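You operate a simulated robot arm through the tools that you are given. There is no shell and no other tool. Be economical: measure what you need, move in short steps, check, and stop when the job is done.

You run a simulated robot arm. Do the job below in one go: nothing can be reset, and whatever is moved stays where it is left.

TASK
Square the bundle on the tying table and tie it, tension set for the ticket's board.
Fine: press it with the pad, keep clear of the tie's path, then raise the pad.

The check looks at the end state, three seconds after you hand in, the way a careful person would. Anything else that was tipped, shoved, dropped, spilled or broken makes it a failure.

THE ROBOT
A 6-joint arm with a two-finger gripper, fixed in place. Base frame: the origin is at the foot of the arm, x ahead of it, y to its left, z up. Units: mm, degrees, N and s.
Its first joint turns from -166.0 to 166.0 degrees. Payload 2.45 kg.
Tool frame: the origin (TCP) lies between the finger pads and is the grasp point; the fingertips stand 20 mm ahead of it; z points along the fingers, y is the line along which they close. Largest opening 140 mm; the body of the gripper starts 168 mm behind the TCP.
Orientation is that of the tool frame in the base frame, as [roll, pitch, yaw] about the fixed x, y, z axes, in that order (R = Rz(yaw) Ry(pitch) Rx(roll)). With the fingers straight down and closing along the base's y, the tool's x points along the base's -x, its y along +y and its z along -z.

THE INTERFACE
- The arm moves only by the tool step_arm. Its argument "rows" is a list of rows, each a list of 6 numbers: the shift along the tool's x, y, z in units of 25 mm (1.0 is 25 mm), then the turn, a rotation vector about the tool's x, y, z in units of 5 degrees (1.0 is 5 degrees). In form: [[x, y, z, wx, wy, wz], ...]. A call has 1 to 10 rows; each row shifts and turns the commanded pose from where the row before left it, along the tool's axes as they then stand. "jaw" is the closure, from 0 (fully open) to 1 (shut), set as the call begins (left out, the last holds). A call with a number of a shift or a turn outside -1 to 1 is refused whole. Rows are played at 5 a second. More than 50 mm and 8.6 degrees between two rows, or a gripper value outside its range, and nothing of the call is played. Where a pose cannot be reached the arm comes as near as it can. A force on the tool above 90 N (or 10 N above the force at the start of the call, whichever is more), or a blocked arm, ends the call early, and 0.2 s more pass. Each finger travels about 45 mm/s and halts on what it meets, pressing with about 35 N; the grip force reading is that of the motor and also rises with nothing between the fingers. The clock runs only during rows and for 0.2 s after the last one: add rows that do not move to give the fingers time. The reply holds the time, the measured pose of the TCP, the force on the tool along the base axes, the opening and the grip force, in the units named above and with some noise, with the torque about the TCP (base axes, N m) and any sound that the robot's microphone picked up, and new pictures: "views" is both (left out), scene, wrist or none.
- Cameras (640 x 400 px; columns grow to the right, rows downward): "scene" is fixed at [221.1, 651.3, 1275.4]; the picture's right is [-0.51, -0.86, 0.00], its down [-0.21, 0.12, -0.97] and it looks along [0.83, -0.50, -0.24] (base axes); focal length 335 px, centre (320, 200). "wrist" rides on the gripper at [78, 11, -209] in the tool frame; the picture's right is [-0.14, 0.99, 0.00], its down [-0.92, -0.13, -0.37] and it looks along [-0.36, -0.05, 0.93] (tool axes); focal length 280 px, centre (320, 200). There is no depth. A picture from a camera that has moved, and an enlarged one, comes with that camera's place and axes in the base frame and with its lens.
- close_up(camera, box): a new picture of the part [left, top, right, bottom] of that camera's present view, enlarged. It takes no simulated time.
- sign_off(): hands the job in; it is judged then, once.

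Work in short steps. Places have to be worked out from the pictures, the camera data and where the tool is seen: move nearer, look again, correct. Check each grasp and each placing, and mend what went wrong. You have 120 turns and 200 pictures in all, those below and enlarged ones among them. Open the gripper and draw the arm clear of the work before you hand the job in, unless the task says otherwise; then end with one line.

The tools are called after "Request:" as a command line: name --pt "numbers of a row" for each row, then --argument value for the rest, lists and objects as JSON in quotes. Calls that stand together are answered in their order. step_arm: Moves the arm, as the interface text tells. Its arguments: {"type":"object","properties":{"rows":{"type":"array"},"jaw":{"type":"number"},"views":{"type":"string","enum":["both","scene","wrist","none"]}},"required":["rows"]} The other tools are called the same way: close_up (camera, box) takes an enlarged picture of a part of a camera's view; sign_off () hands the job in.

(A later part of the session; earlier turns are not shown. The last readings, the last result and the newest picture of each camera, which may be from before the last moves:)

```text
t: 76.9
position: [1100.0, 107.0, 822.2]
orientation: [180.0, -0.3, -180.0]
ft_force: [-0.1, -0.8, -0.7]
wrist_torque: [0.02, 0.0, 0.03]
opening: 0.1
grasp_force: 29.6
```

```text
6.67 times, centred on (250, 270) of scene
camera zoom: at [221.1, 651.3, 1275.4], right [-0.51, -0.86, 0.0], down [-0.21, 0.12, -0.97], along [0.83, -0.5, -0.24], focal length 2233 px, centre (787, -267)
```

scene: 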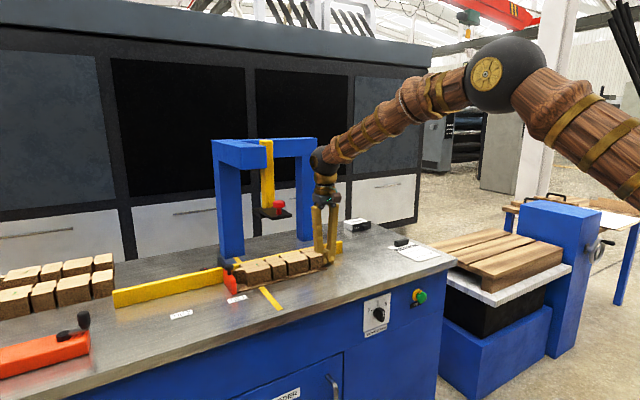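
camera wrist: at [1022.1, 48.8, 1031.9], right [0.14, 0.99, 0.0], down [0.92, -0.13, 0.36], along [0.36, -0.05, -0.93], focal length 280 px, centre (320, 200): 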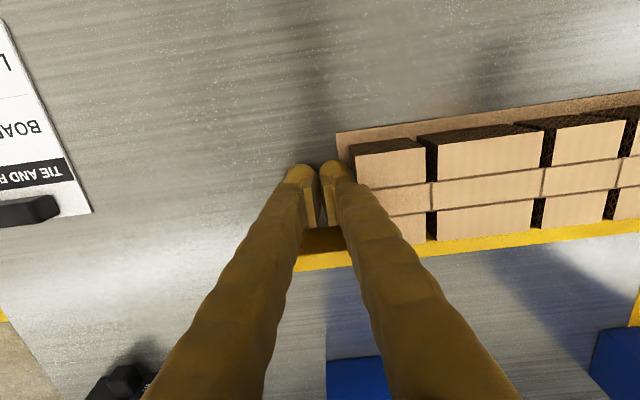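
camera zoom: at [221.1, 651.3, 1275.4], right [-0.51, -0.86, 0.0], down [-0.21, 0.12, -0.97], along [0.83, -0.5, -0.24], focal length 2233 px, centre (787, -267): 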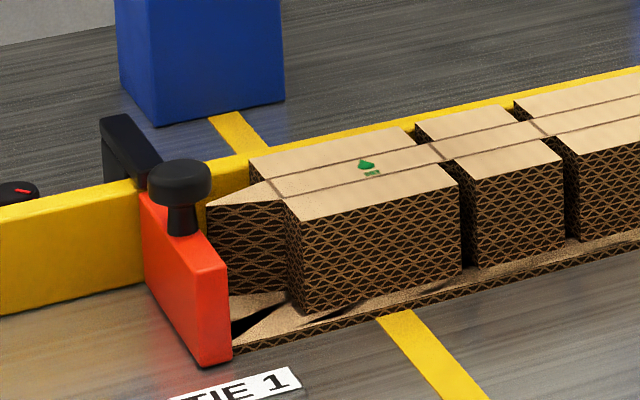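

Request:
step_arm --pt "0 0.08 0 0 0 0" --pt "0 0.08 0 0 0 0" --pt "0 0 0 0 0 0" --views "none"

Request:
step_arm --pt "0 0.08 0 0 0 0" --pt "0 0.08 0 0 0 0" --pt "0 0 0 0 0 0" --views "scene"

Request:
close_up --camera "scene" --box '[210, 240, 290, 300]'

```text
t: 77.7
position: [1099.2, 110.7, 820.9]
orientation: [-180.0, -0.4, 180.0]
ft_force: [-0.8, -0.2, -0.4]
wrist_torque: [-0.01, -0.03, 0.04]
opening: 0.0
grasp_force: 29.2
```

```text
t: 78.5
position: [1100.6, 113.1, 821.8]
orientation: [180.0, -0.3, 180.0]
ft_force: [-1.4, -12.6, -1.1]
wrist_torque: [0.3, -0.04, 0.06]
opening: 0.0
grasp_force: 29.4
```

scene: 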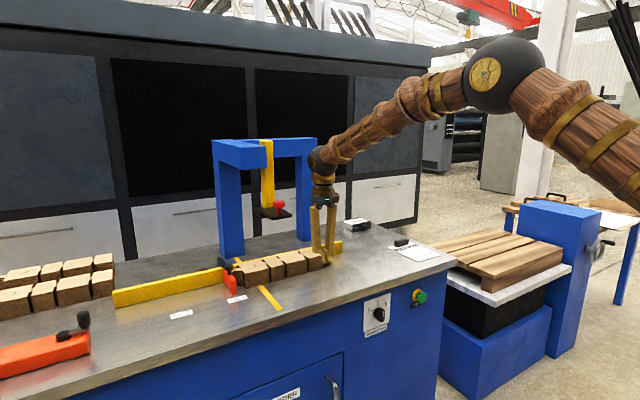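

```text
6.67 times, centred on (250, 270) of scene
camera zoom: at [221.1, 651.3, 1275.4], right [-0.51, -0.86, 0.0], down [-0.21, 0.12, -0.97], along [0.83, -0.5, -0.24], focal length 2233 px, centre (787, -267)
```

zoom: 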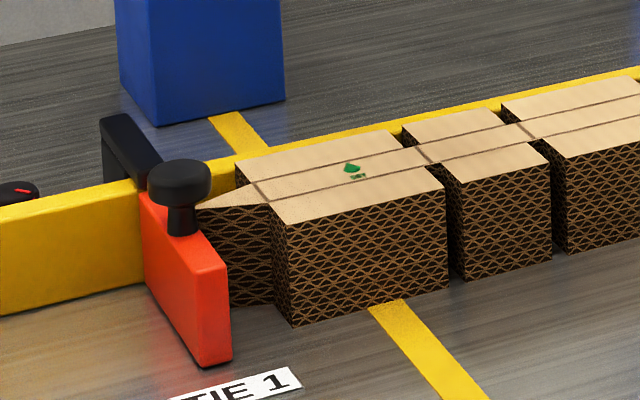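

Contact with the stop (12 N), stop unmoved. The brown base sheet is no longer visible, so I rise and inspect from above.

Request:
step_arm --pt "0 -0.6 0 0 0 0" --pt "0 -0.6 -1 0 0 0" --pt "0.6 0 -1 0 0 0" --pt "1 0 -1 0 0 0" --pt "1 0 -1 0 0 0" --pt "1 1 0 0 0 0" --pt "1 1 0 0 0 0" --pt "0 1 0 0 0 0" --jaw 0 --views "both"

Request:
close_up --camera "wrist" --box '[200, 150, 640, 400]'

Request:
close_up --camera "scene" --box '[210, 210, 370, 310]'

```text
t: 80.3
position: [985.9, 160.9, 922.5]
orientation: [180.0, -0.3, -180.0]
ft_force: [-0.6, 1.0, 0.4]
wrist_torque: [0.02, 0.02, 0.0]
opening: 139.9
grasp_force: 0.0
camera wrist: at [908.4, 171.1, 1133.5], right [0.14, 0.99, 0.0], down [0.92, -0.13, 0.36], along [0.36, -0.05, -0.93], focal length 280 px, centre (320, 200)
```

scene: 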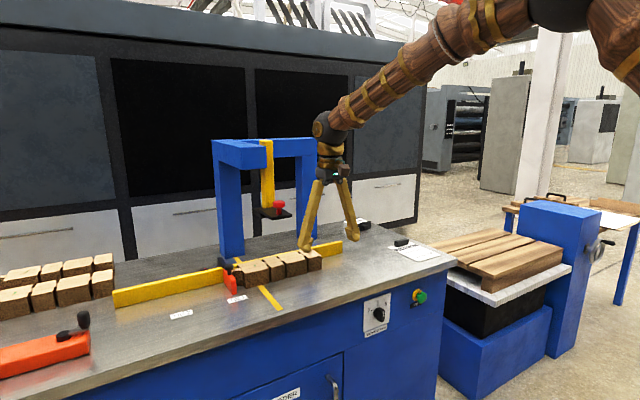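
wrist: 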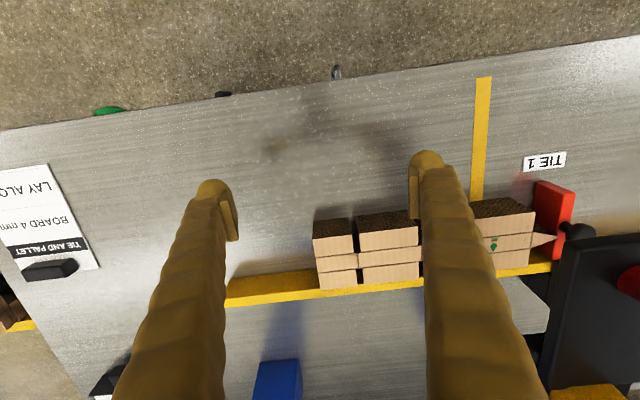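

```text
1.45 times, centred on (420, 275) of wrist
camera zoom: at [908.4, 171.1, 1133.5], right [0.14, 0.99, 0.0], down [0.92, -0.13, 0.36], along [0.36, -0.05, -0.93], focal length 408 px, centre (174, 91)
```

zoom: 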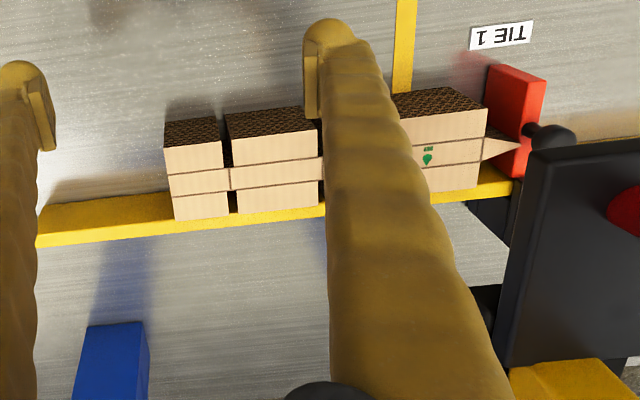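

```text
4.00 times, centred on (290, 260) of scene
camera zoom: at [221.1, 651.3, 1275.4], right [-0.51, -0.86, 0.0], down [-0.21, 0.12, -0.97], along [0.83, -0.5, -0.24], focal length 1340 px, centre (440, -40)
```

zoom: 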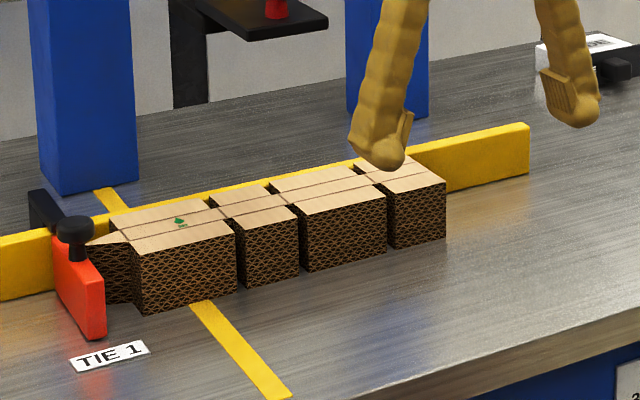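

The bundle is now seated against fence and stop (the loose under-sheet is aligned and no longer protrudes). Next the pad: I back away and up to view its knob.

Request:
step_arm --pt "1 0 -1 0 0 0" --pt "1 0 -1 0 0 0" --pt "1 0 -1 0 0 0" --pt "1 0 -1 0 0 0" --pt "1 0 -1 0 0 0" --pt "1 1 -1 0 0 0" --pt "0 1 -1 0 0 0" --pt "0 1 -1 0 0 0" --pt "0 1 -1 0 0 0" --pt "0 1 -1 0 0 0" --views "both"

Request:
close_up --camera "wrist" --box '[220, 180, 460, 400]'

```text
t: 82.5
position: [835.5, 283.2, 1175.1]
orientation: [180.0, -0.4, 180.0]
ft_force: [0.4, 0.8, -0.9]
wrist_torque: [0.0, 0.02, -0.02]
opening: 140.1
grasp_force: 0.0
camera wrist: at [758.0, 293.6, 1385.4], right [0.14, 0.99, 0.0], down [0.92, -0.13, 0.36], along [0.36, -0.05, -0.93], focal length 280 px, centre (320, 200)
```

scene: 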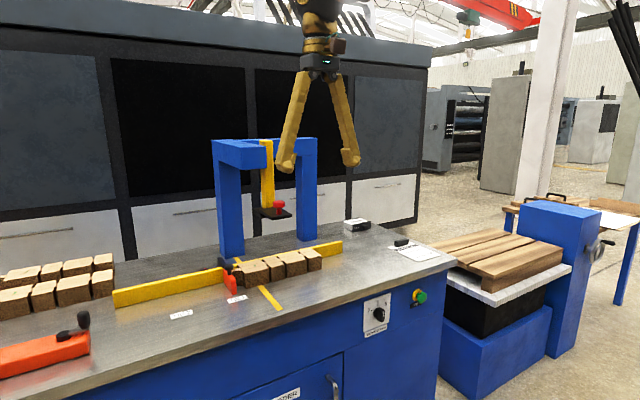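
wrist: 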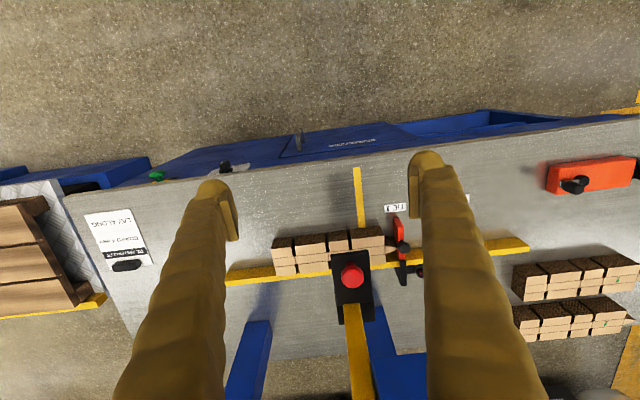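

```text
1.82 times, centred on (340, 290) of wrist
camera zoom: at [758.0, 293.6, 1385.4], right [0.14, 0.99, 0.0], down [0.92, -0.13, 0.36], along [0.36, -0.05, -0.93], focal length 510 px, centre (284, 36)
```

zoom: 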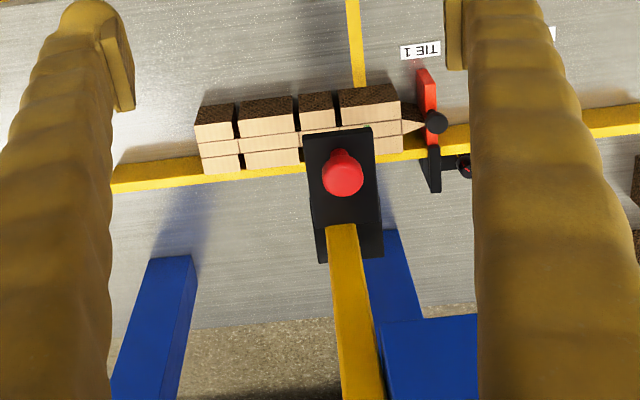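

The knob head is at about (1009, 305, 1049), and the pad foot spans y≈275–335, clear of the tie line at 345. I lean the tool ~12° away from the column and move above the knob with half-open jaws.

Request:
step_arm --pt "0 0 0 0 -1 0" --pt "0 0 0 0 -1 0" --pt "0 0 0 0 -0.5 0" --pt "-0.776 0.11 0.505 0 0 0" --pt "-0.776 0.11 0.505 0 0 0" --pt "-0.776 0.11 0.505 0 0 0" --pt "-0.776 0.11 0.505 0 0 0" --pt "-0.776 0.11 0.505 0 0 0" --jaw 0.4 --views "wrist"

Request:
step_arm --pt "-0.776 0.11 0.505 0 0 0" --pt "-0.776 0.11 0.505 0 0 0" --pt "-0.776 0.11 0.505 0 0 0" --views "both"

```text
t: 84.3
position: [944.9, 299.5, 1134.3]
orientation: [-180.0, 12.2, -180.0]
ft_force: [0.2, -0.3, 0.6]
wrist_torque: [0.04, -0.03, 0.0]
opening: 83.8
grasp_force: 0.0
camera wrist: at [823.7, 308.0, 1323.4], right [0.13, 0.99, 0.03], down [0.82, -0.13, 0.55], along [0.55, -0.05, -0.83], focal length 280 px, centre (320, 200)
```

wrist: 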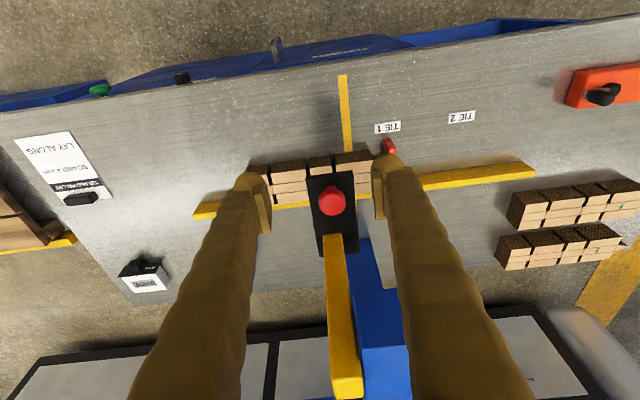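

```text
t: 85.1
position: [1010.7, 306.5, 1108.2]
orientation: [-179.9, 12.2, 180.0]
ft_force: [0.0, -0.7, 1.3]
wrist_torque: [0.02, -0.02, 0.0]
opening: 83.9
grasp_force: 0.0
camera wrist: at [889.2, 316.2, 1297.8], right [0.13, 0.99, 0.03], down [0.82, -0.13, 0.56], along [0.55, -0.05, -0.83], focal length 280 px, centre (320, 200)
```

scene: 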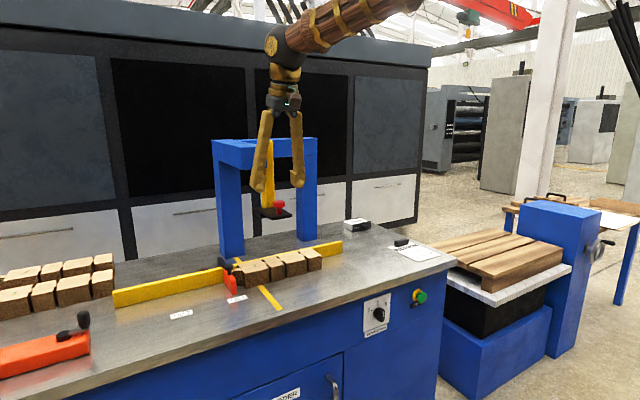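
wrist: 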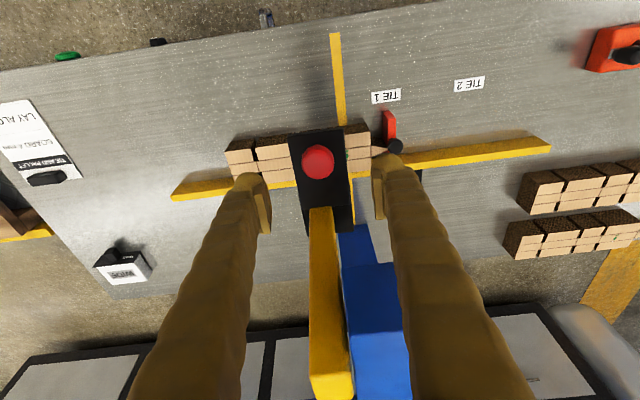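

The knob is centred between the fingers. I descend onto it and close.

Request:
step_arm --pt "0.19 -0.02 0.75 0 0 0" --pt "0.19 -0.02 0.75 0 0 0" --pt "0.19 -0.02 0.75 0 0 0" --pt "0 0 0 0 0 0" --views "both"

Request:
close_up --camera "scene" --box '[230, 160, 330, 240]'

```text
t: 86.1
position: [1006.1, 304.9, 1049.2]
orientation: [-180.0, 12.2, 179.9]
ft_force: [0.1, -0.4, 0.2]
wrist_torque: [0.04, 0.01, 0.01]
opening: 84.2
grasp_force: 0.0
camera wrist: at [885.6, 314.6, 1238.3], right [0.13, 0.99, 0.03], down [0.82, -0.13, 0.55], along [0.55, -0.05, -0.83], focal length 280 px, centre (320, 200)
```

scene: 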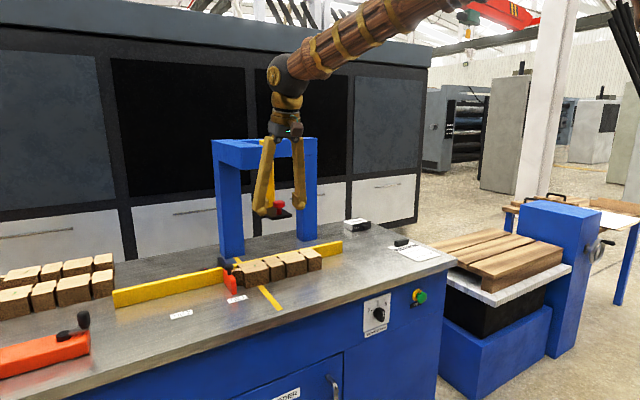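
wrist: 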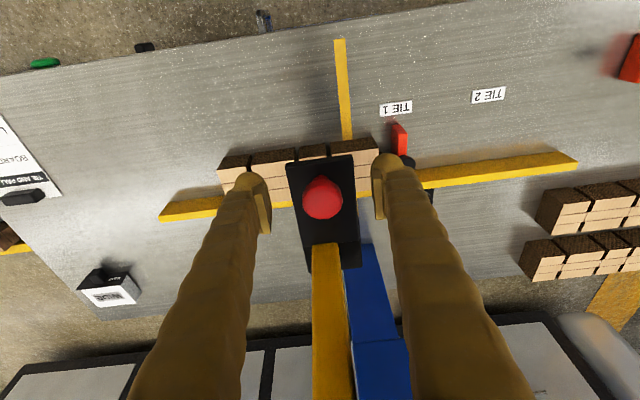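

```text
5.00 times, centred on (280, 200) of scene
camera zoom: at [221.1, 651.3, 1275.4], right [-0.51, -0.86, 0.0], down [-0.21, 0.12, -0.97], along [0.83, -0.5, -0.24], focal length 1675 px, centre (520, 200)
```

zoom: 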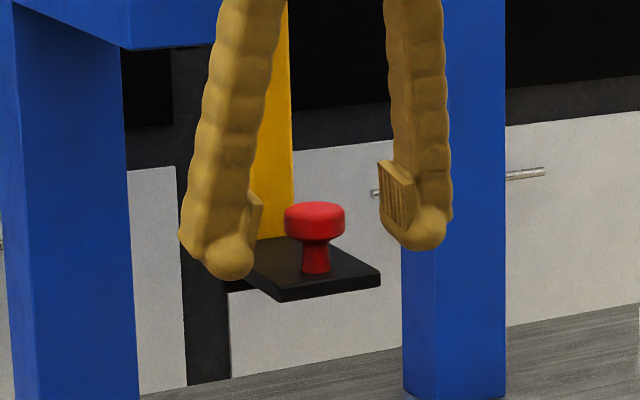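

Pads are at the knob head's height. I close on it.

Request:
step_arm --pt "0 0 0 0 0 0" --pt "0 0 0 0 0 0" --pt "0 0 0 0 0 0" --pt "0 0 0 0 0 0" --pt "0 0 0 0 0 0" --jaw 1 --views "wrist"

```text
t: 87.3
position: [1006.1, 306.3, 1049.7]
orientation: [-179.9, 12.2, 180.0]
ft_force: [4.0, 18.1, -1.3]
wrist_torque: [0.04, -0.04, 0.07]
opening: 29.9
grasp_force: 40.6
camera wrist: at [885.5, 315.6, 1238.5], right [0.13, 0.99, 0.03], down [0.82, -0.13, 0.55], along [0.55, -0.05, -0.83], focal length 280 px, centre (320, 200)
```

wrist: 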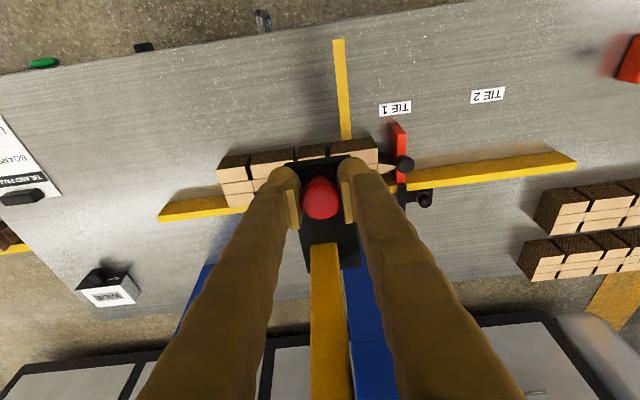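

Gripped (30 mm, 40 N). I lower the pad.

Request:
step_arm --pt "0.085 0 0.39 0 0 0" --pt "0.085 0 0.39 0 0 0" --pt "0.085 0 0.39 0 0 0" --views "scene"

```text
t: 88.1
position: [1006.3, 306.6, 1019.9]
orientation: [-180.0, 12.3, -180.0]
ft_force: [-0.5, 25.8, 1.0]
wrist_torque: [0.12, 0.1, 0.07]
opening: 29.9
grasp_force: 45.3
```

scene: 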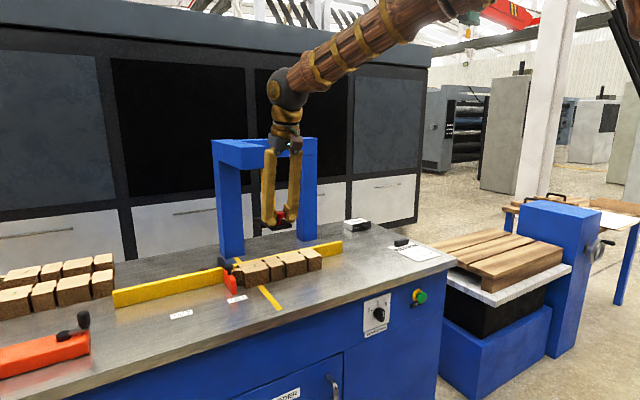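

The pad comes down with the knob. I continue, easing the lateral load slightly.

Request:
step_arm --pt "0.13 0.04 0.586 0 0 0" --pt "0.13 0 0.586 0 0 0" --pt "0.13 0 0.586 0 0 0" --pt "0.13 0 0.586 0 0 0" --pt "0.085 0 0.39 0 0 0" --views "scene"

Request:
close_up --camera "scene" --box '[220, 180, 340, 290]'

```text
t: 89.3
position: [1006.8, 306.1, 949.6]
orientation: [180.0, 12.2, 180.0]
ft_force: [2.3, 13.6, 0.1]
wrist_torque: [-0.02, 0.02, 0.07]
opening: 28.8
grasp_force: 45.2
```

scene: 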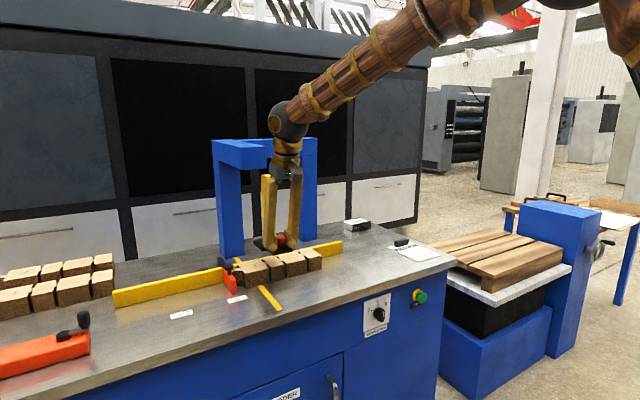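

```text
3.64 times, centred on (280, 235) of scene
camera zoom: at [221.1, 651.3, 1275.4], right [-0.51, -0.86, 0.0], down [-0.21, 0.12, -0.97], along [0.83, -0.5, -0.24], focal length 1218 px, centre (466, 73)
```

zoom: 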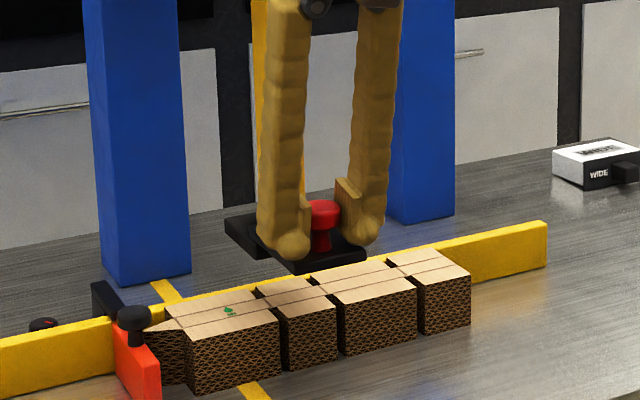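

Request:
step_arm --pt "0.085 0 0.39 0 0 0" --pt "0.085 0 0.39 0 0 0" --pt "0.085 0 0.39 0 0 0" --pt "0.06 0 0.27 0 0 0" --views "none"

Request:
step_arm --pt "0.043 0 0.195 0 0 0" --pt "0.043 0 0.195 0 0 0" --pt "0.043 0 0.195 0 0 0" --views "scene"

Request:
close_up --camera "scene" --box '[220, 180, 340, 290]'

```text
t: 90.3
position: [1007.1, 306.3, 912.8]
orientation: [180.0, 12.2, 179.9]
ft_force: [3.1, -1.4, -0.1]
wrist_torque: [-0.07, 0.11, -0.03]
opening: 28.3
grasp_force: 45.0
```

```text
t: 91.1
position: [1007.6, 307.6, 899.0]
orientation: [-179.9, 12.2, 180.0]
ft_force: [15.3, -4.8, 2.0]
wrist_torque: [-0.07, 0.13, 0.01]
opening: 28.8
grasp_force: 45.1
```

scene: 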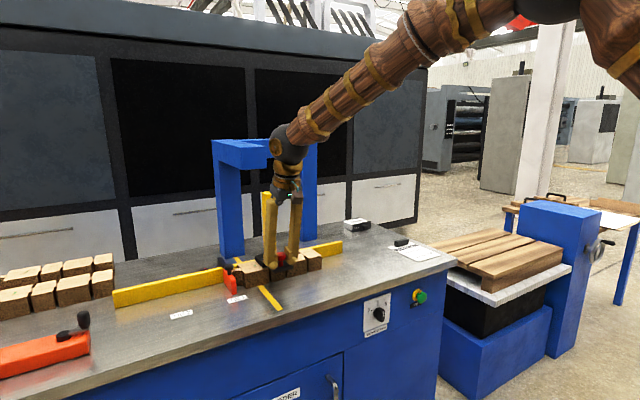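

```text
3.64 times, centred on (280, 235) of scene
camera zoom: at [221.1, 651.3, 1275.4], right [-0.51, -0.86, 0.0], down [-0.21, 0.12, -0.97], along [0.83, -0.5, -0.24], focal length 1218 px, centre (466, 73)
```

zoom: 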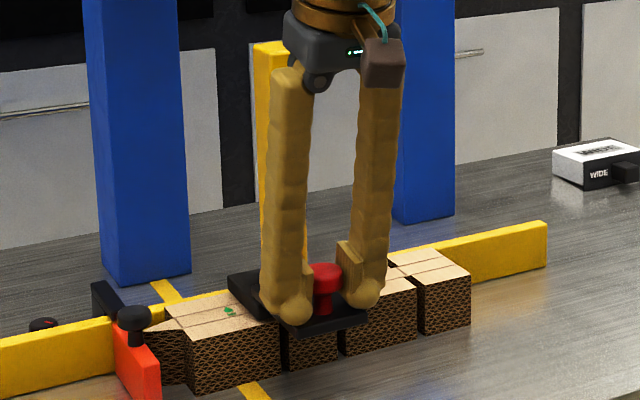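

The pad is nearly on the stack. Small steps until it presses.

Request:
step_arm --pt "0.035 0 0.156 0 0 0" --pt "0.035 0 0.156 0 0 0" --views "none"

Request:
step_arm --pt "0.035 0 0.156 0 0 0" --pt "0.035 0 0.156 0 0 0" --views "scene"

Request:
close_up --camera "scene" --box '[220, 180, 340, 290]'

```text
t: 91.7
position: [1007.5, 306.5, 893.6]
orientation: [179.9, 12.4, 179.9]
ft_force: [3.5, -19.7, 45.6]
wrist_torque: [-0.2, 0.08, -0.05]
opening: 28.4
grasp_force: 44.8
```

```text
t: 92.2
position: [1006.6, 306.6, 893.0]
orientation: [179.9, 12.6, 179.9]
ft_force: [-21.0, -8.8, 19.5]
wrist_torque: [-0.05, 0.62, -0.16]
opening: 28.2
grasp_force: 45.0
stopped in row 2: the force on the tool passed its limit at 99 N (the readings are from after the stop); the commanded pose is now the measured one
```

scene: 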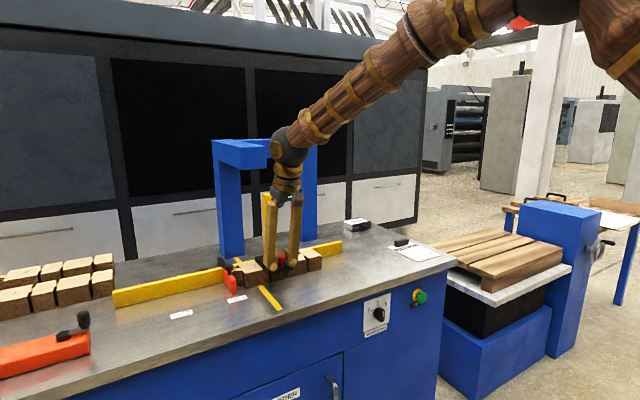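

```text
3.64 times, centred on (280, 235) of scene
camera zoom: at [221.1, 651.3, 1275.4], right [-0.51, -0.86, 0.0], down [-0.21, 0.12, -0.97], along [0.83, -0.5, -0.24], focal length 1218 px, centre (466, 73)
```

zoom: 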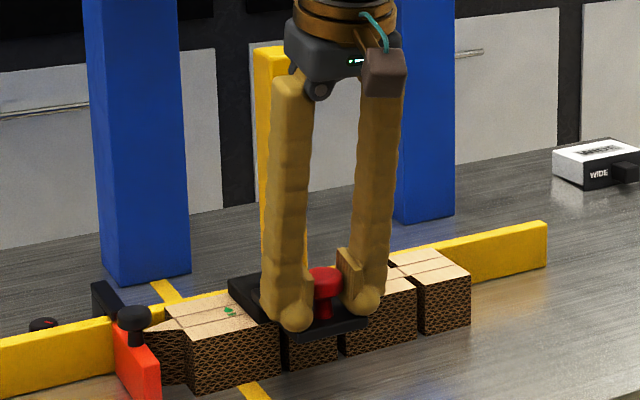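

The pad is pressed on the bundle (99 N peak). I release to see whether it holds by itself.

Request:
step_arm --pt "0 0 0 0 0 0" --pt "0 0 0 0 0 0" --pt "0 0 0 0 0 0" --pt "0 0 0 0 0 0" --jaw 0.4 --views "both"

Request:
close_up --camera "scene" --box '[220, 180, 340, 290]'

```text
t: 93.2
position: [1008.9, 307.0, 891.4]
orientation: [179.9, 12.6, -179.9]
ft_force: [-0.1, -0.2, 0.8]
wrist_torque: [0.01, -0.02, -0.01]
opening: 83.9
grasp_force: 0.1
camera wrist: at [885.6, 316.1, 1080.3], right [0.13, 0.99, 0.03], down [0.82, -0.13, 0.56], along [0.56, -0.05, -0.83], focal length 280 px, centre (320, 200)
```

scene: 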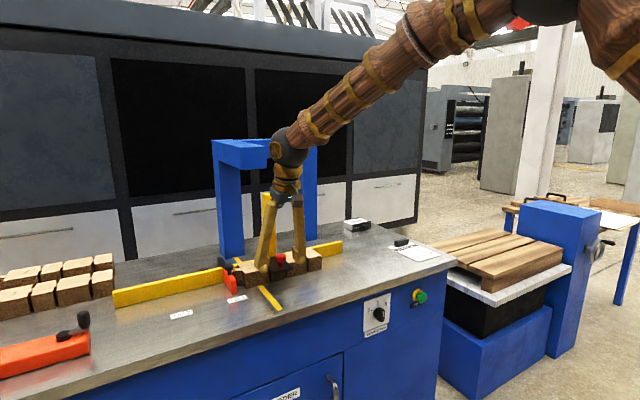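
wrist: 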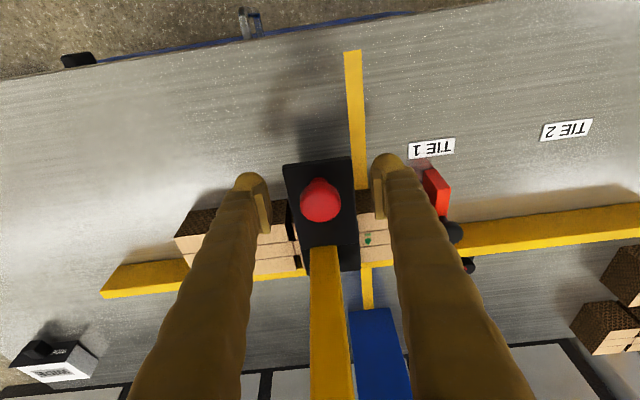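

```text
3.64 times, centred on (280, 235) of scene
camera zoom: at [221.1, 651.3, 1275.4], right [-0.51, -0.86, 0.0], down [-0.21, 0.12, -0.97], along [0.83, -0.5, -0.24], focal length 1218 px, centre (466, 73)
```

zoom: 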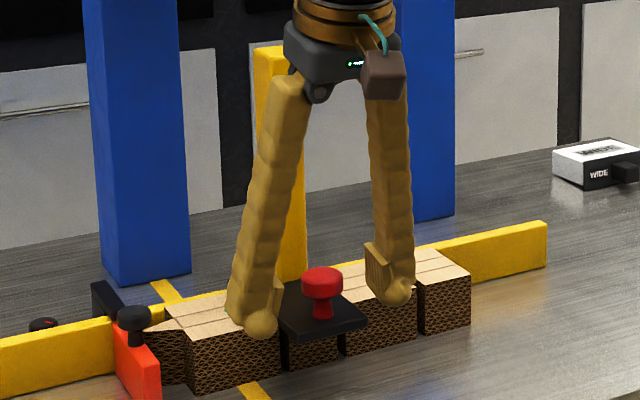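

The pad stays down on its own, clear of the tie line. Now I rise, retract, and swing over to the TIE button at about (890, −138, 700).

Request:
step_arm --pt "-0.21 0 -0.97 0 0 0" --pt "-0.21 0 -0.97 0 0 0" --pt "-0.21 0 -0.97 0 0 0" --pt "0 0 -1 0 0 0" --pt "0.97 0 -0.21 0 0 0" --pt "0.97 0 -0.21 0 0 0" --pt "0.97 0 -0.21 0 0 0" --pt "0.97 0 -0.21 0 0 0" --pt "0.97 0 -0.21 0 0 0" --pt "0.6 0 -0.1 0 0 0" --views "none"

Request:
step_arm --pt "0 -1 0 0 -0.8 0" --pt "0 -1 0 0 -0.8 0" --pt "0 -1 0 0 -0.8 0" --pt "0 -1 0 0 0 0" --pt "0 -1 0 0 0 0" --pt "0 -1 0 0 0 0" --pt "0 -1 0 0 0 0" --pt "0 -1 0 0 0 0" --pt "0 -1 0 0 0 0" --pt "0 -1 0 0 0 0" --jaw 1 --views "none"

Request:
step_arm --pt "0 -1 0 0 0 0" --pt "0 -1 0 0 0 0" --pt "0 -1 0 0 0 0" --pt "0 -1 0 0 0 0" --pt "0 -1 0 0 0 0" --pt "0 -1 0 0 0 0" --pt "0 -1 0 0 0 0" --views "both"

```text
t: 95.4
position: [863.4, 306.7, 989.4]
orientation: [179.9, 12.5, 179.9]
ft_force: [-0.1, 0.6, -0.8]
wrist_torque: [-0.01, -0.02, 0.0]
opening: 84.2
grasp_force: 0.0
```

```text
t: 97.6
position: [860.5, 57.1, 988.4]
orientation: [179.8, 24.4, 179.9]
ft_force: [0.7, -0.3, 0.7]
wrist_torque: [0.03, -0.01, 0.04]
opening: 0.0
grasp_force: 29.7
```

```text
t: 99.2
position: [860.7, -120.7, 987.4]
orientation: [179.9, 24.5, 180.0]
ft_force: [0.1, -0.2, 0.0]
wrist_torque: [0.01, 0.03, 0.0]
opening: 0.0
grasp_force: 29.1
camera wrist: at [703.3, -110.5, 1146.8], right [0.12, 0.99, 0.06], down [0.69, -0.13, 0.72], along [0.72, -0.05, -0.69], focal length 280 px, centre (320, 200)
```

scene: 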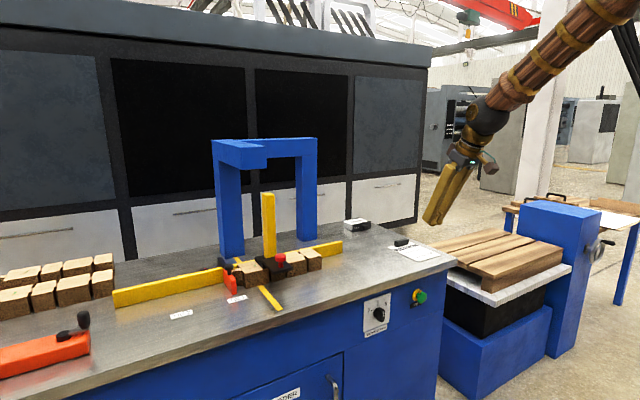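
wrist: 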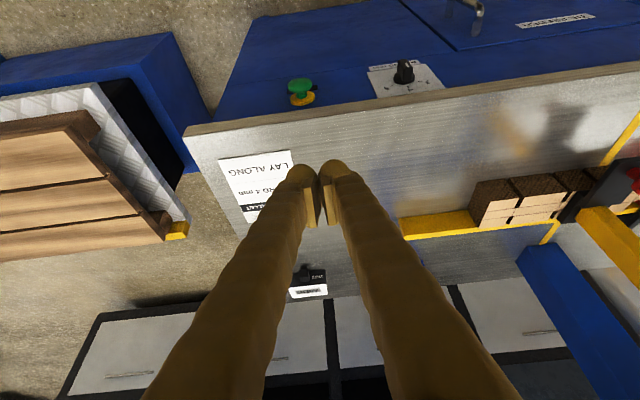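

Button is seen near y≈−140, z≈700. I lower the closed fingers in front of it, clear of the table lip.

Request:
step_arm --pt "0.533 -0.073 0.953 0 0 0" --pt "0.533 -0.073 0.953 0 0 0" --pt "0.533 -0.073 0.953 0 0 0" --pt "0.533 -0.073 0.953 0 0 0" --pt "0.533 -0.073 0.953 0 0 0" --pt "0.533 -0.073 0.953 0 0 0" --pt "0.533 -0.073 0.953 0 0 0" --pt "0.533 -0.073 0.953 0 0 0" --pt "0.533 -0.073 0.953 0 0 0" --pt "0.533 -0.073 0.953 0 0 0" --views "both"

Request:
close_up --camera "scene" --box '[355, 260, 475, 350]'

Request:
close_up --camera "wrist" --box '[230, 130, 430, 255]'

```text
t: 101.4
position: [840.2, -136.5, 715.1]
orientation: [180.0, 24.4, -179.9]
ft_force: [-0.3, 0.0, 0.5]
wrist_torque: [-0.02, 0.07, -0.03]
opening: 0.0
grasp_force: 29.5
camera wrist: at [681.2, -127.5, 874.9], right [0.12, 0.99, 0.06], down [0.69, -0.13, 0.72], along [0.72, -0.05, -0.7], focal length 280 px, centre (320, 200)
```

scene: 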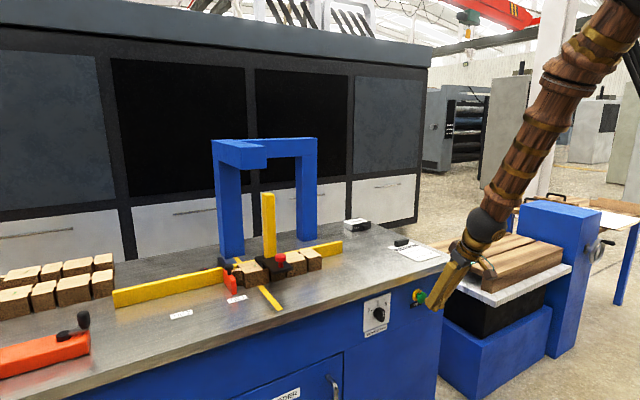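
wrist: 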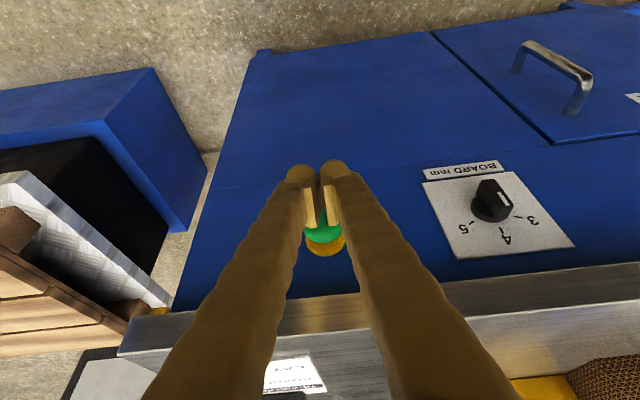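

```text
4.44 times, centred on (415, 305) of scene
camera zoom: at [221.1, 651.3, 1275.4], right [-0.51, -0.86, 0.0], down [-0.21, 0.12, -0.97], along [0.83, -0.5, -0.24], focal length 1489 px, centre (-102, -267)
```

zoom: 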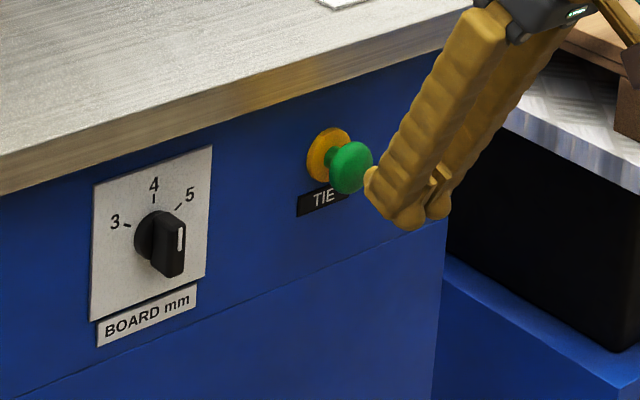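

```text
3.20 times, centred on (330, 192) of wrist
camera zoom: at [681.2, -127.5, 874.9], right [0.12, 0.99, 0.06], down [0.69, -0.13, 0.72], along [0.72, -0.05, -0.7], focal length 897 px, centre (288, 224)
```

zoom: 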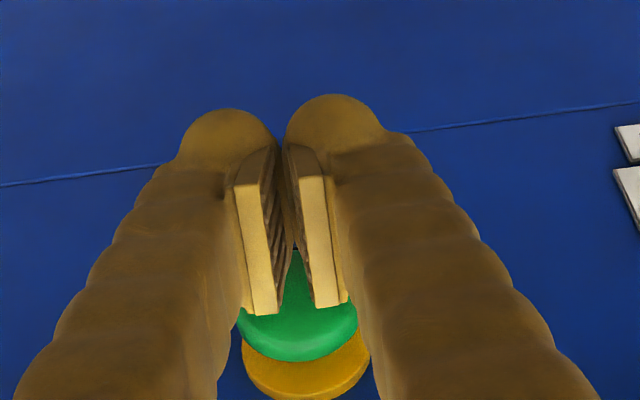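

Fingers are right in front of the button, and the dial reads 4 clearly. I raise 6 mm and push in +x step by step, watching force and sound.

Request:
step_arm --pt "-0.1 0.05 -0.22 0 0 0" --pt "-0.29 0 0.13 0 0 0" --pt "-0.22 0 0.1 0 0 0" --pt "-0.15 0 0.066 0 0 0" --views "none"

Request:
step_arm --pt "-0.15 0 0.066 0 0 0" --pt "-0.15 0 0.066 0 0 0" --views "both"

```text
t: 102.4
position: [858.2, -135.6, 722.1]
orientation: [179.9, 24.5, 179.9]
ft_force: [0.2, 1.0, 0.1]
wrist_torque: [-0.06, -0.01, -0.01]
opening: 0.0
grasp_force: 29.6
```

```text
t: 103.0
position: [865.0, -135.3, 723.0]
orientation: [180.0, 24.5, 179.9]
ft_force: [-2.5, -1.0, 0.4]
wrist_torque: [-0.05, -0.01, -0.02]
opening: 0.0
grasp_force: 29.1
camera wrist: at [708.1, -124.9, 881.8], right [0.13, 0.99, 0.06], down [0.68, -0.13, 0.72], along [0.72, -0.05, -0.69], focal length 280 px, centre (320, 200)
```

scene: 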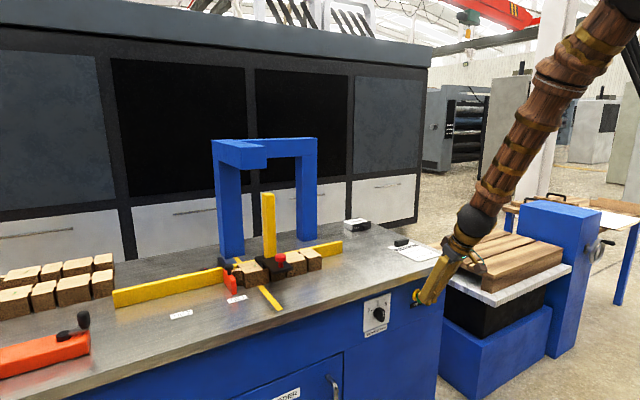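
wrist: 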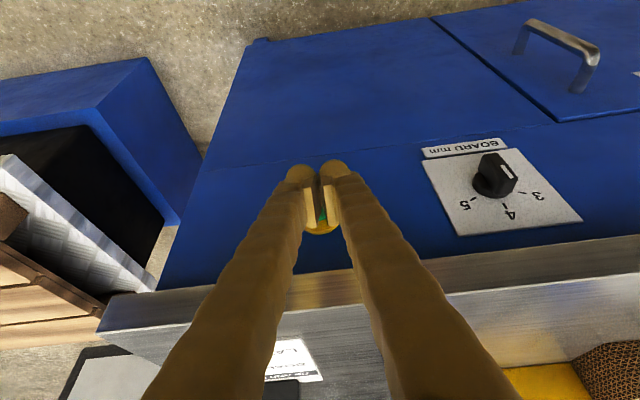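

Contact with the button spring has begun (−2.5 N). I push further, gently.

Request:
step_arm --pt "-0.11 0 0.05 0 0 0" --pt "-0.11 0 0.05 0 0 0" --views "none"

Request:
step_arm --pt "-0.11 0 0.05 0 0 0" --pt "-0.11 0 0.05 0 0 0" --views "scene"

```text
t: 103.6
position: [872.1, -134.0, 723.7]
orientation: [179.9, 24.5, 179.9]
ft_force: [-5.6, -0.6, -0.7]
wrist_torque: [0.05, 0.09, -0.03]
opening: 0.0
grasp_force: 29.5
heard: click
```

```text
t: 104.3
position: [874.1, -134.8, 720.4]
orientation: [179.7, 24.2, 179.9]
ft_force: [-32.9, -0.9, 10.7]
wrist_torque: [-0.03, -0.12, -0.29]
opening: 6.1
grasp_force: 29.5
stopped in row 2: the force on the tool passed its limit at 92 N (the readings are from after the stop); the commanded pose is now the measured one
```

scene: 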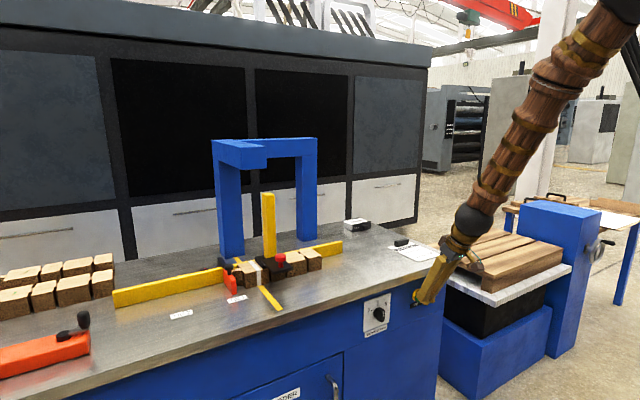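

A click, and a white strap seems to have appeared. I back off and look.

Request:
step_arm --pt "0.6 0 -0.27 0 0 0" --pt "0.6 0 -0.27 0 0 0" --pt "0 0 0 0 0 0" --pt "0 0 0 0 0 0" --views "scene"

Request:
close_up --camera "scene" --box '[215, 230, 345, 310]'

Request:
close_up --camera "scene" --box '[355, 260, 475, 350]'

```text
t: 105.3
position: [843.0, -136.0, 721.8]
orientation: [179.8, 24.2, 179.8]
ft_force: [0.2, -0.1, -0.6]
wrist_torque: [0.01, 0.02, -0.04]
opening: 0.0
grasp_force: 29.4
```

scene: 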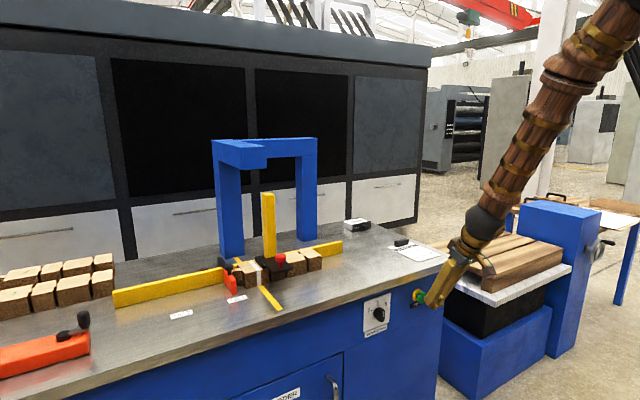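

```text
4.92 times, centred on (280, 270) of scene
camera zoom: at [221.1, 651.3, 1275.4], right [-0.51, -0.86, 0.0], down [-0.21, 0.12, -0.97], along [0.83, -0.5, -0.24], focal length 1649 px, centre (517, -145)
```

zoom: 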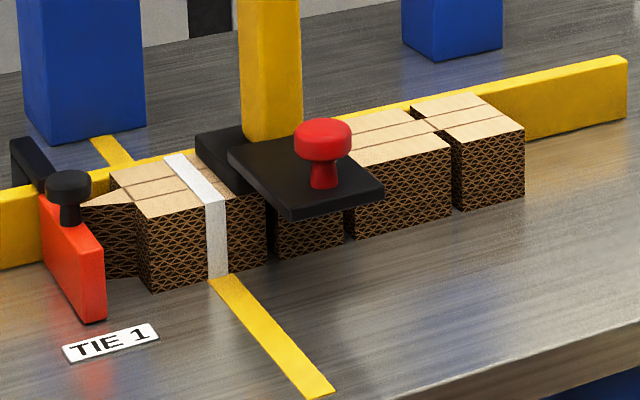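

```text
4.44 times, centred on (415, 305) of scene
camera zoom: at [221.1, 651.3, 1275.4], right [-0.51, -0.86, 0.0], down [-0.21, 0.12, -0.97], along [0.83, -0.5, -0.24], focal length 1489 px, centre (-102, -267)
```

zoom: 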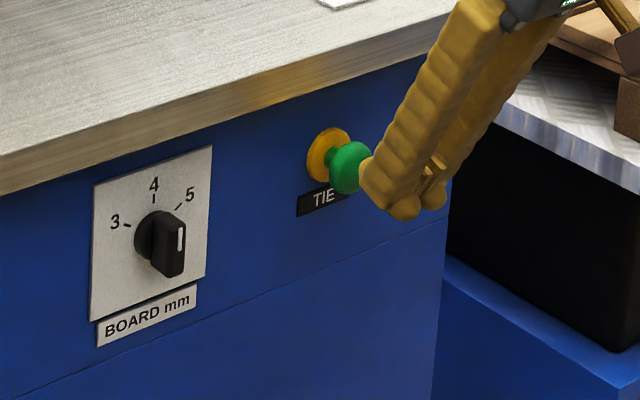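

One clean strap is on the tie line, the pad is clear of it, and the dial is at 4. Now I go back to raise the pad: up first, then across.

Request:
step_arm --pt "0.2 0 -0.95 0 0 0" --pt "-0.41 0 -0.91 0 0 0" --pt "-0.41 0 -0.91 0 0 0" --pt "-0.41 0 -0.91 0 0 0" --pt "-0.41 0 -0.91 0 0 0" --pt "-0.41 0 -0.91 0 0 0" --pt "-0.41 0 -0.91 0 0 0" --pt "-0.41 0 -0.91 0 0 0" --pt "-0.41 0 -0.91 0 0 0" --pt "-0.41 0 -0.91 0 0 0" --views "none"

Request:
step_arm --pt "-0.41 1 -0.91 0 0.8 0" --pt "0 1 0 0 0.8 0" --pt "0 1 0 0 0.8 0" --pt "0 1 0 0 0 0" --pt "0 1 0 0 0 0" --pt "0 1 0 0 0 0" --pt "0 1 0 0 0 0" --pt "0 1 0 0 0 0" --pt "0 1 0 0 0 0" --pt "0 1 0 0 0 0" --jaw 0.4 --views "none"

Request:
step_arm --pt "0 1 0 0 0 0" --pt "0 1 0 0 0 0" --pt "0 1 0 0 0 0" --pt "0 1 0 0 0 0" --pt "0 1 0 0 0 0" --pt "0 1 0 0 0 0" --pt "0 0.7 0 0 0 0" --views "wrist"

```text
t: 107.5
position: [826.4, -134.2, 964.7]
orientation: [179.9, 24.3, 180.0]
ft_force: [-0.2, 0.2, -0.3]
wrist_torque: [0.02, 0.01, -0.01]
opening: 0.0
grasp_force: 29.1
```

```text
t: 109.8
position: [827.6, 114.3, 992.7]
orientation: [179.8, 12.3, 179.9]
ft_force: [-0.3, -0.1, 0.4]
wrist_torque: [-0.03, -0.01, 0.01]
opening: 84.1
grasp_force: 0.1
```

```text
t: 111.3
position: [827.5, 281.2, 992.8]
orientation: [179.8, 12.3, -180.0]
ft_force: [0.2, 0.0, 0.7]
wrist_torque: [-0.01, 0.0, 0.02]
opening: 84.0
grasp_force: 0.0
camera wrist: at [706.3, 290.4, 1181.6], right [0.13, 0.99, 0.03], down [0.82, -0.13, 0.56], along [0.55, -0.05, -0.83], focal length 280 px, centre (320, 200)
```

wrist: 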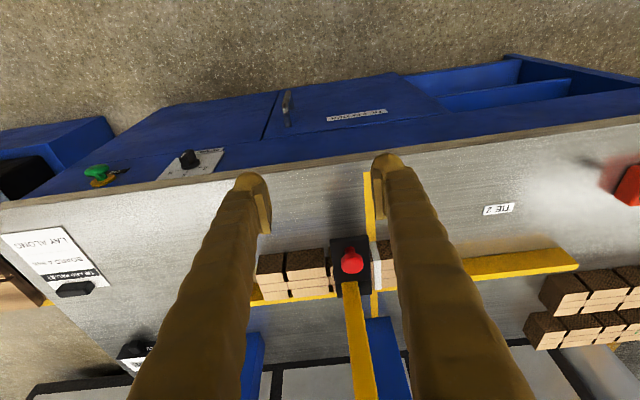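

I move over the knob and descend around it.

Request:
step_arm --pt "-0.863 0.125 0.29 0 0 0" --pt "-0.863 0.125 0.29 0 0 0" --pt "-0.863 0.125 0.29 0 0 0" --pt "-0.863 0.125 0.29 0 0 0" --pt "-0.863 0.125 0.29 0 0 0" --pt "-0.863 0.125 0.29 0 0 0" --pt "-0.863 0.125 0.29 0 0 0" --pt "-0.863 0.125 0.29 0 0 0" --views "wrist"

```text
t: 113.2
position: [1008.4, 306.6, 973.0]
orientation: [179.8, 12.2, -180.0]
ft_force: [0.5, 0.4, 0.8]
wrist_torque: [0.02, 0.0, 0.0]
opening: 84.3
grasp_force: 0.0
camera wrist: at [888.2, 315.5, 1161.8], right [0.13, 0.99, 0.03], down [0.82, -0.13, 0.56], along [0.55, -0.05, -0.83], focal length 280 px, centre (320, 200)
```

wrist: 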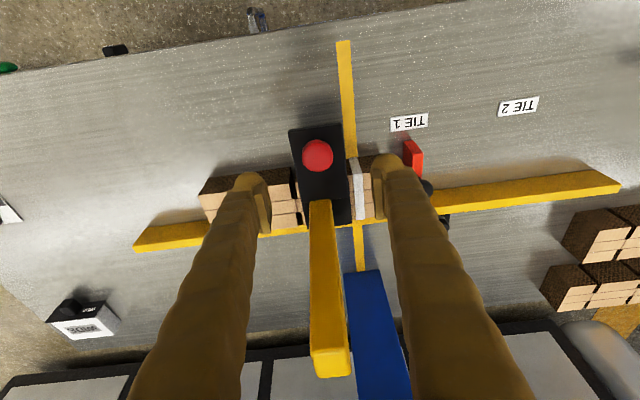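

Request:
step_arm --pt "0.18 0 0.81 0 0 0" --pt "0.18 0 0.81 0 0 0" --pt "0.18 0 0.81 0 0 0" --pt "0.18 0 0.8 0 0 0" --views "none"

Request:
step_arm --pt "0 0 0 0 0 0" --pt "0 0 0 0 0 0" --pt "0 0 0 0 0 0" --pt "0 0 0 0 0 0" --pt "0 0 0 0 0 0" --jaw 1 --views "wrist"

```text
t: 114.2
position: [1006.9, 308.4, 890.9]
orientation: [179.8, 12.3, -180.0]
ft_force: [0.1, 0.2, 0.8]
wrist_torque: [0.0, 0.0, 0.0]
opening: 84.3
grasp_force: 0.0
```

```text
t: 115.3
position: [1010.0, 306.4, 894.7]
orientation: [179.8, 12.5, 179.9]
ft_force: [6.7, -30.1, 51.4]
wrist_torque: [-0.29, 0.24, 0.01]
opening: 28.4
grasp_force: 39.6
camera wrist: at [886.9, 315.3, 1081.9], right [0.13, 0.99, 0.03], down [0.82, -0.13, 0.56], along [0.56, -0.05, -0.83], focal length 280 px, centre (320, 200)
```

wrist: 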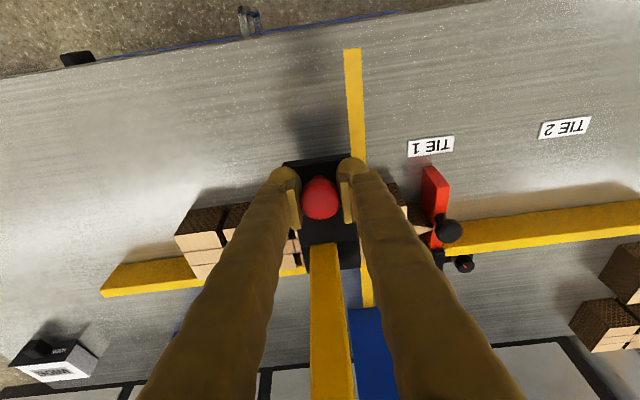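

Gripped the knob. I raise the pad straight up.

Request:
step_arm --pt "-0.085 -0.03 -0.39 0 0 0" --pt "-0.13 0 -0.586 0 0 0" --pt "-0.13 0 -0.586 0 0 0" --pt "-0.13 0 -0.586 0 0 0" --views "scene"

```text
t: 116.3
position: [1006.2, 305.2, 945.0]
orientation: [179.9, 12.1, 179.9]
ft_force: [0.3, -23.9, -4.1]
wrist_torque: [0.16, -0.4, -0.12]
opening: 28.0
grasp_force: 44.9
```

scene: 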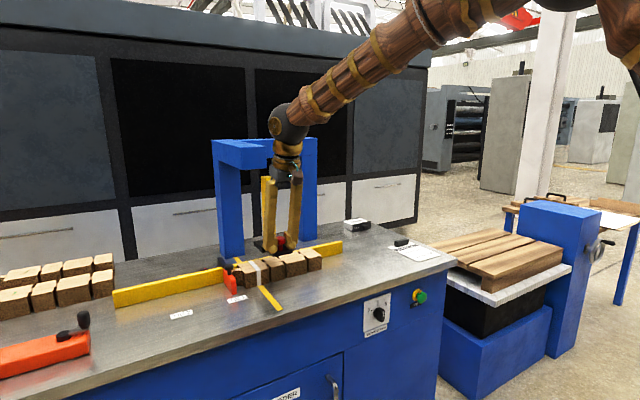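

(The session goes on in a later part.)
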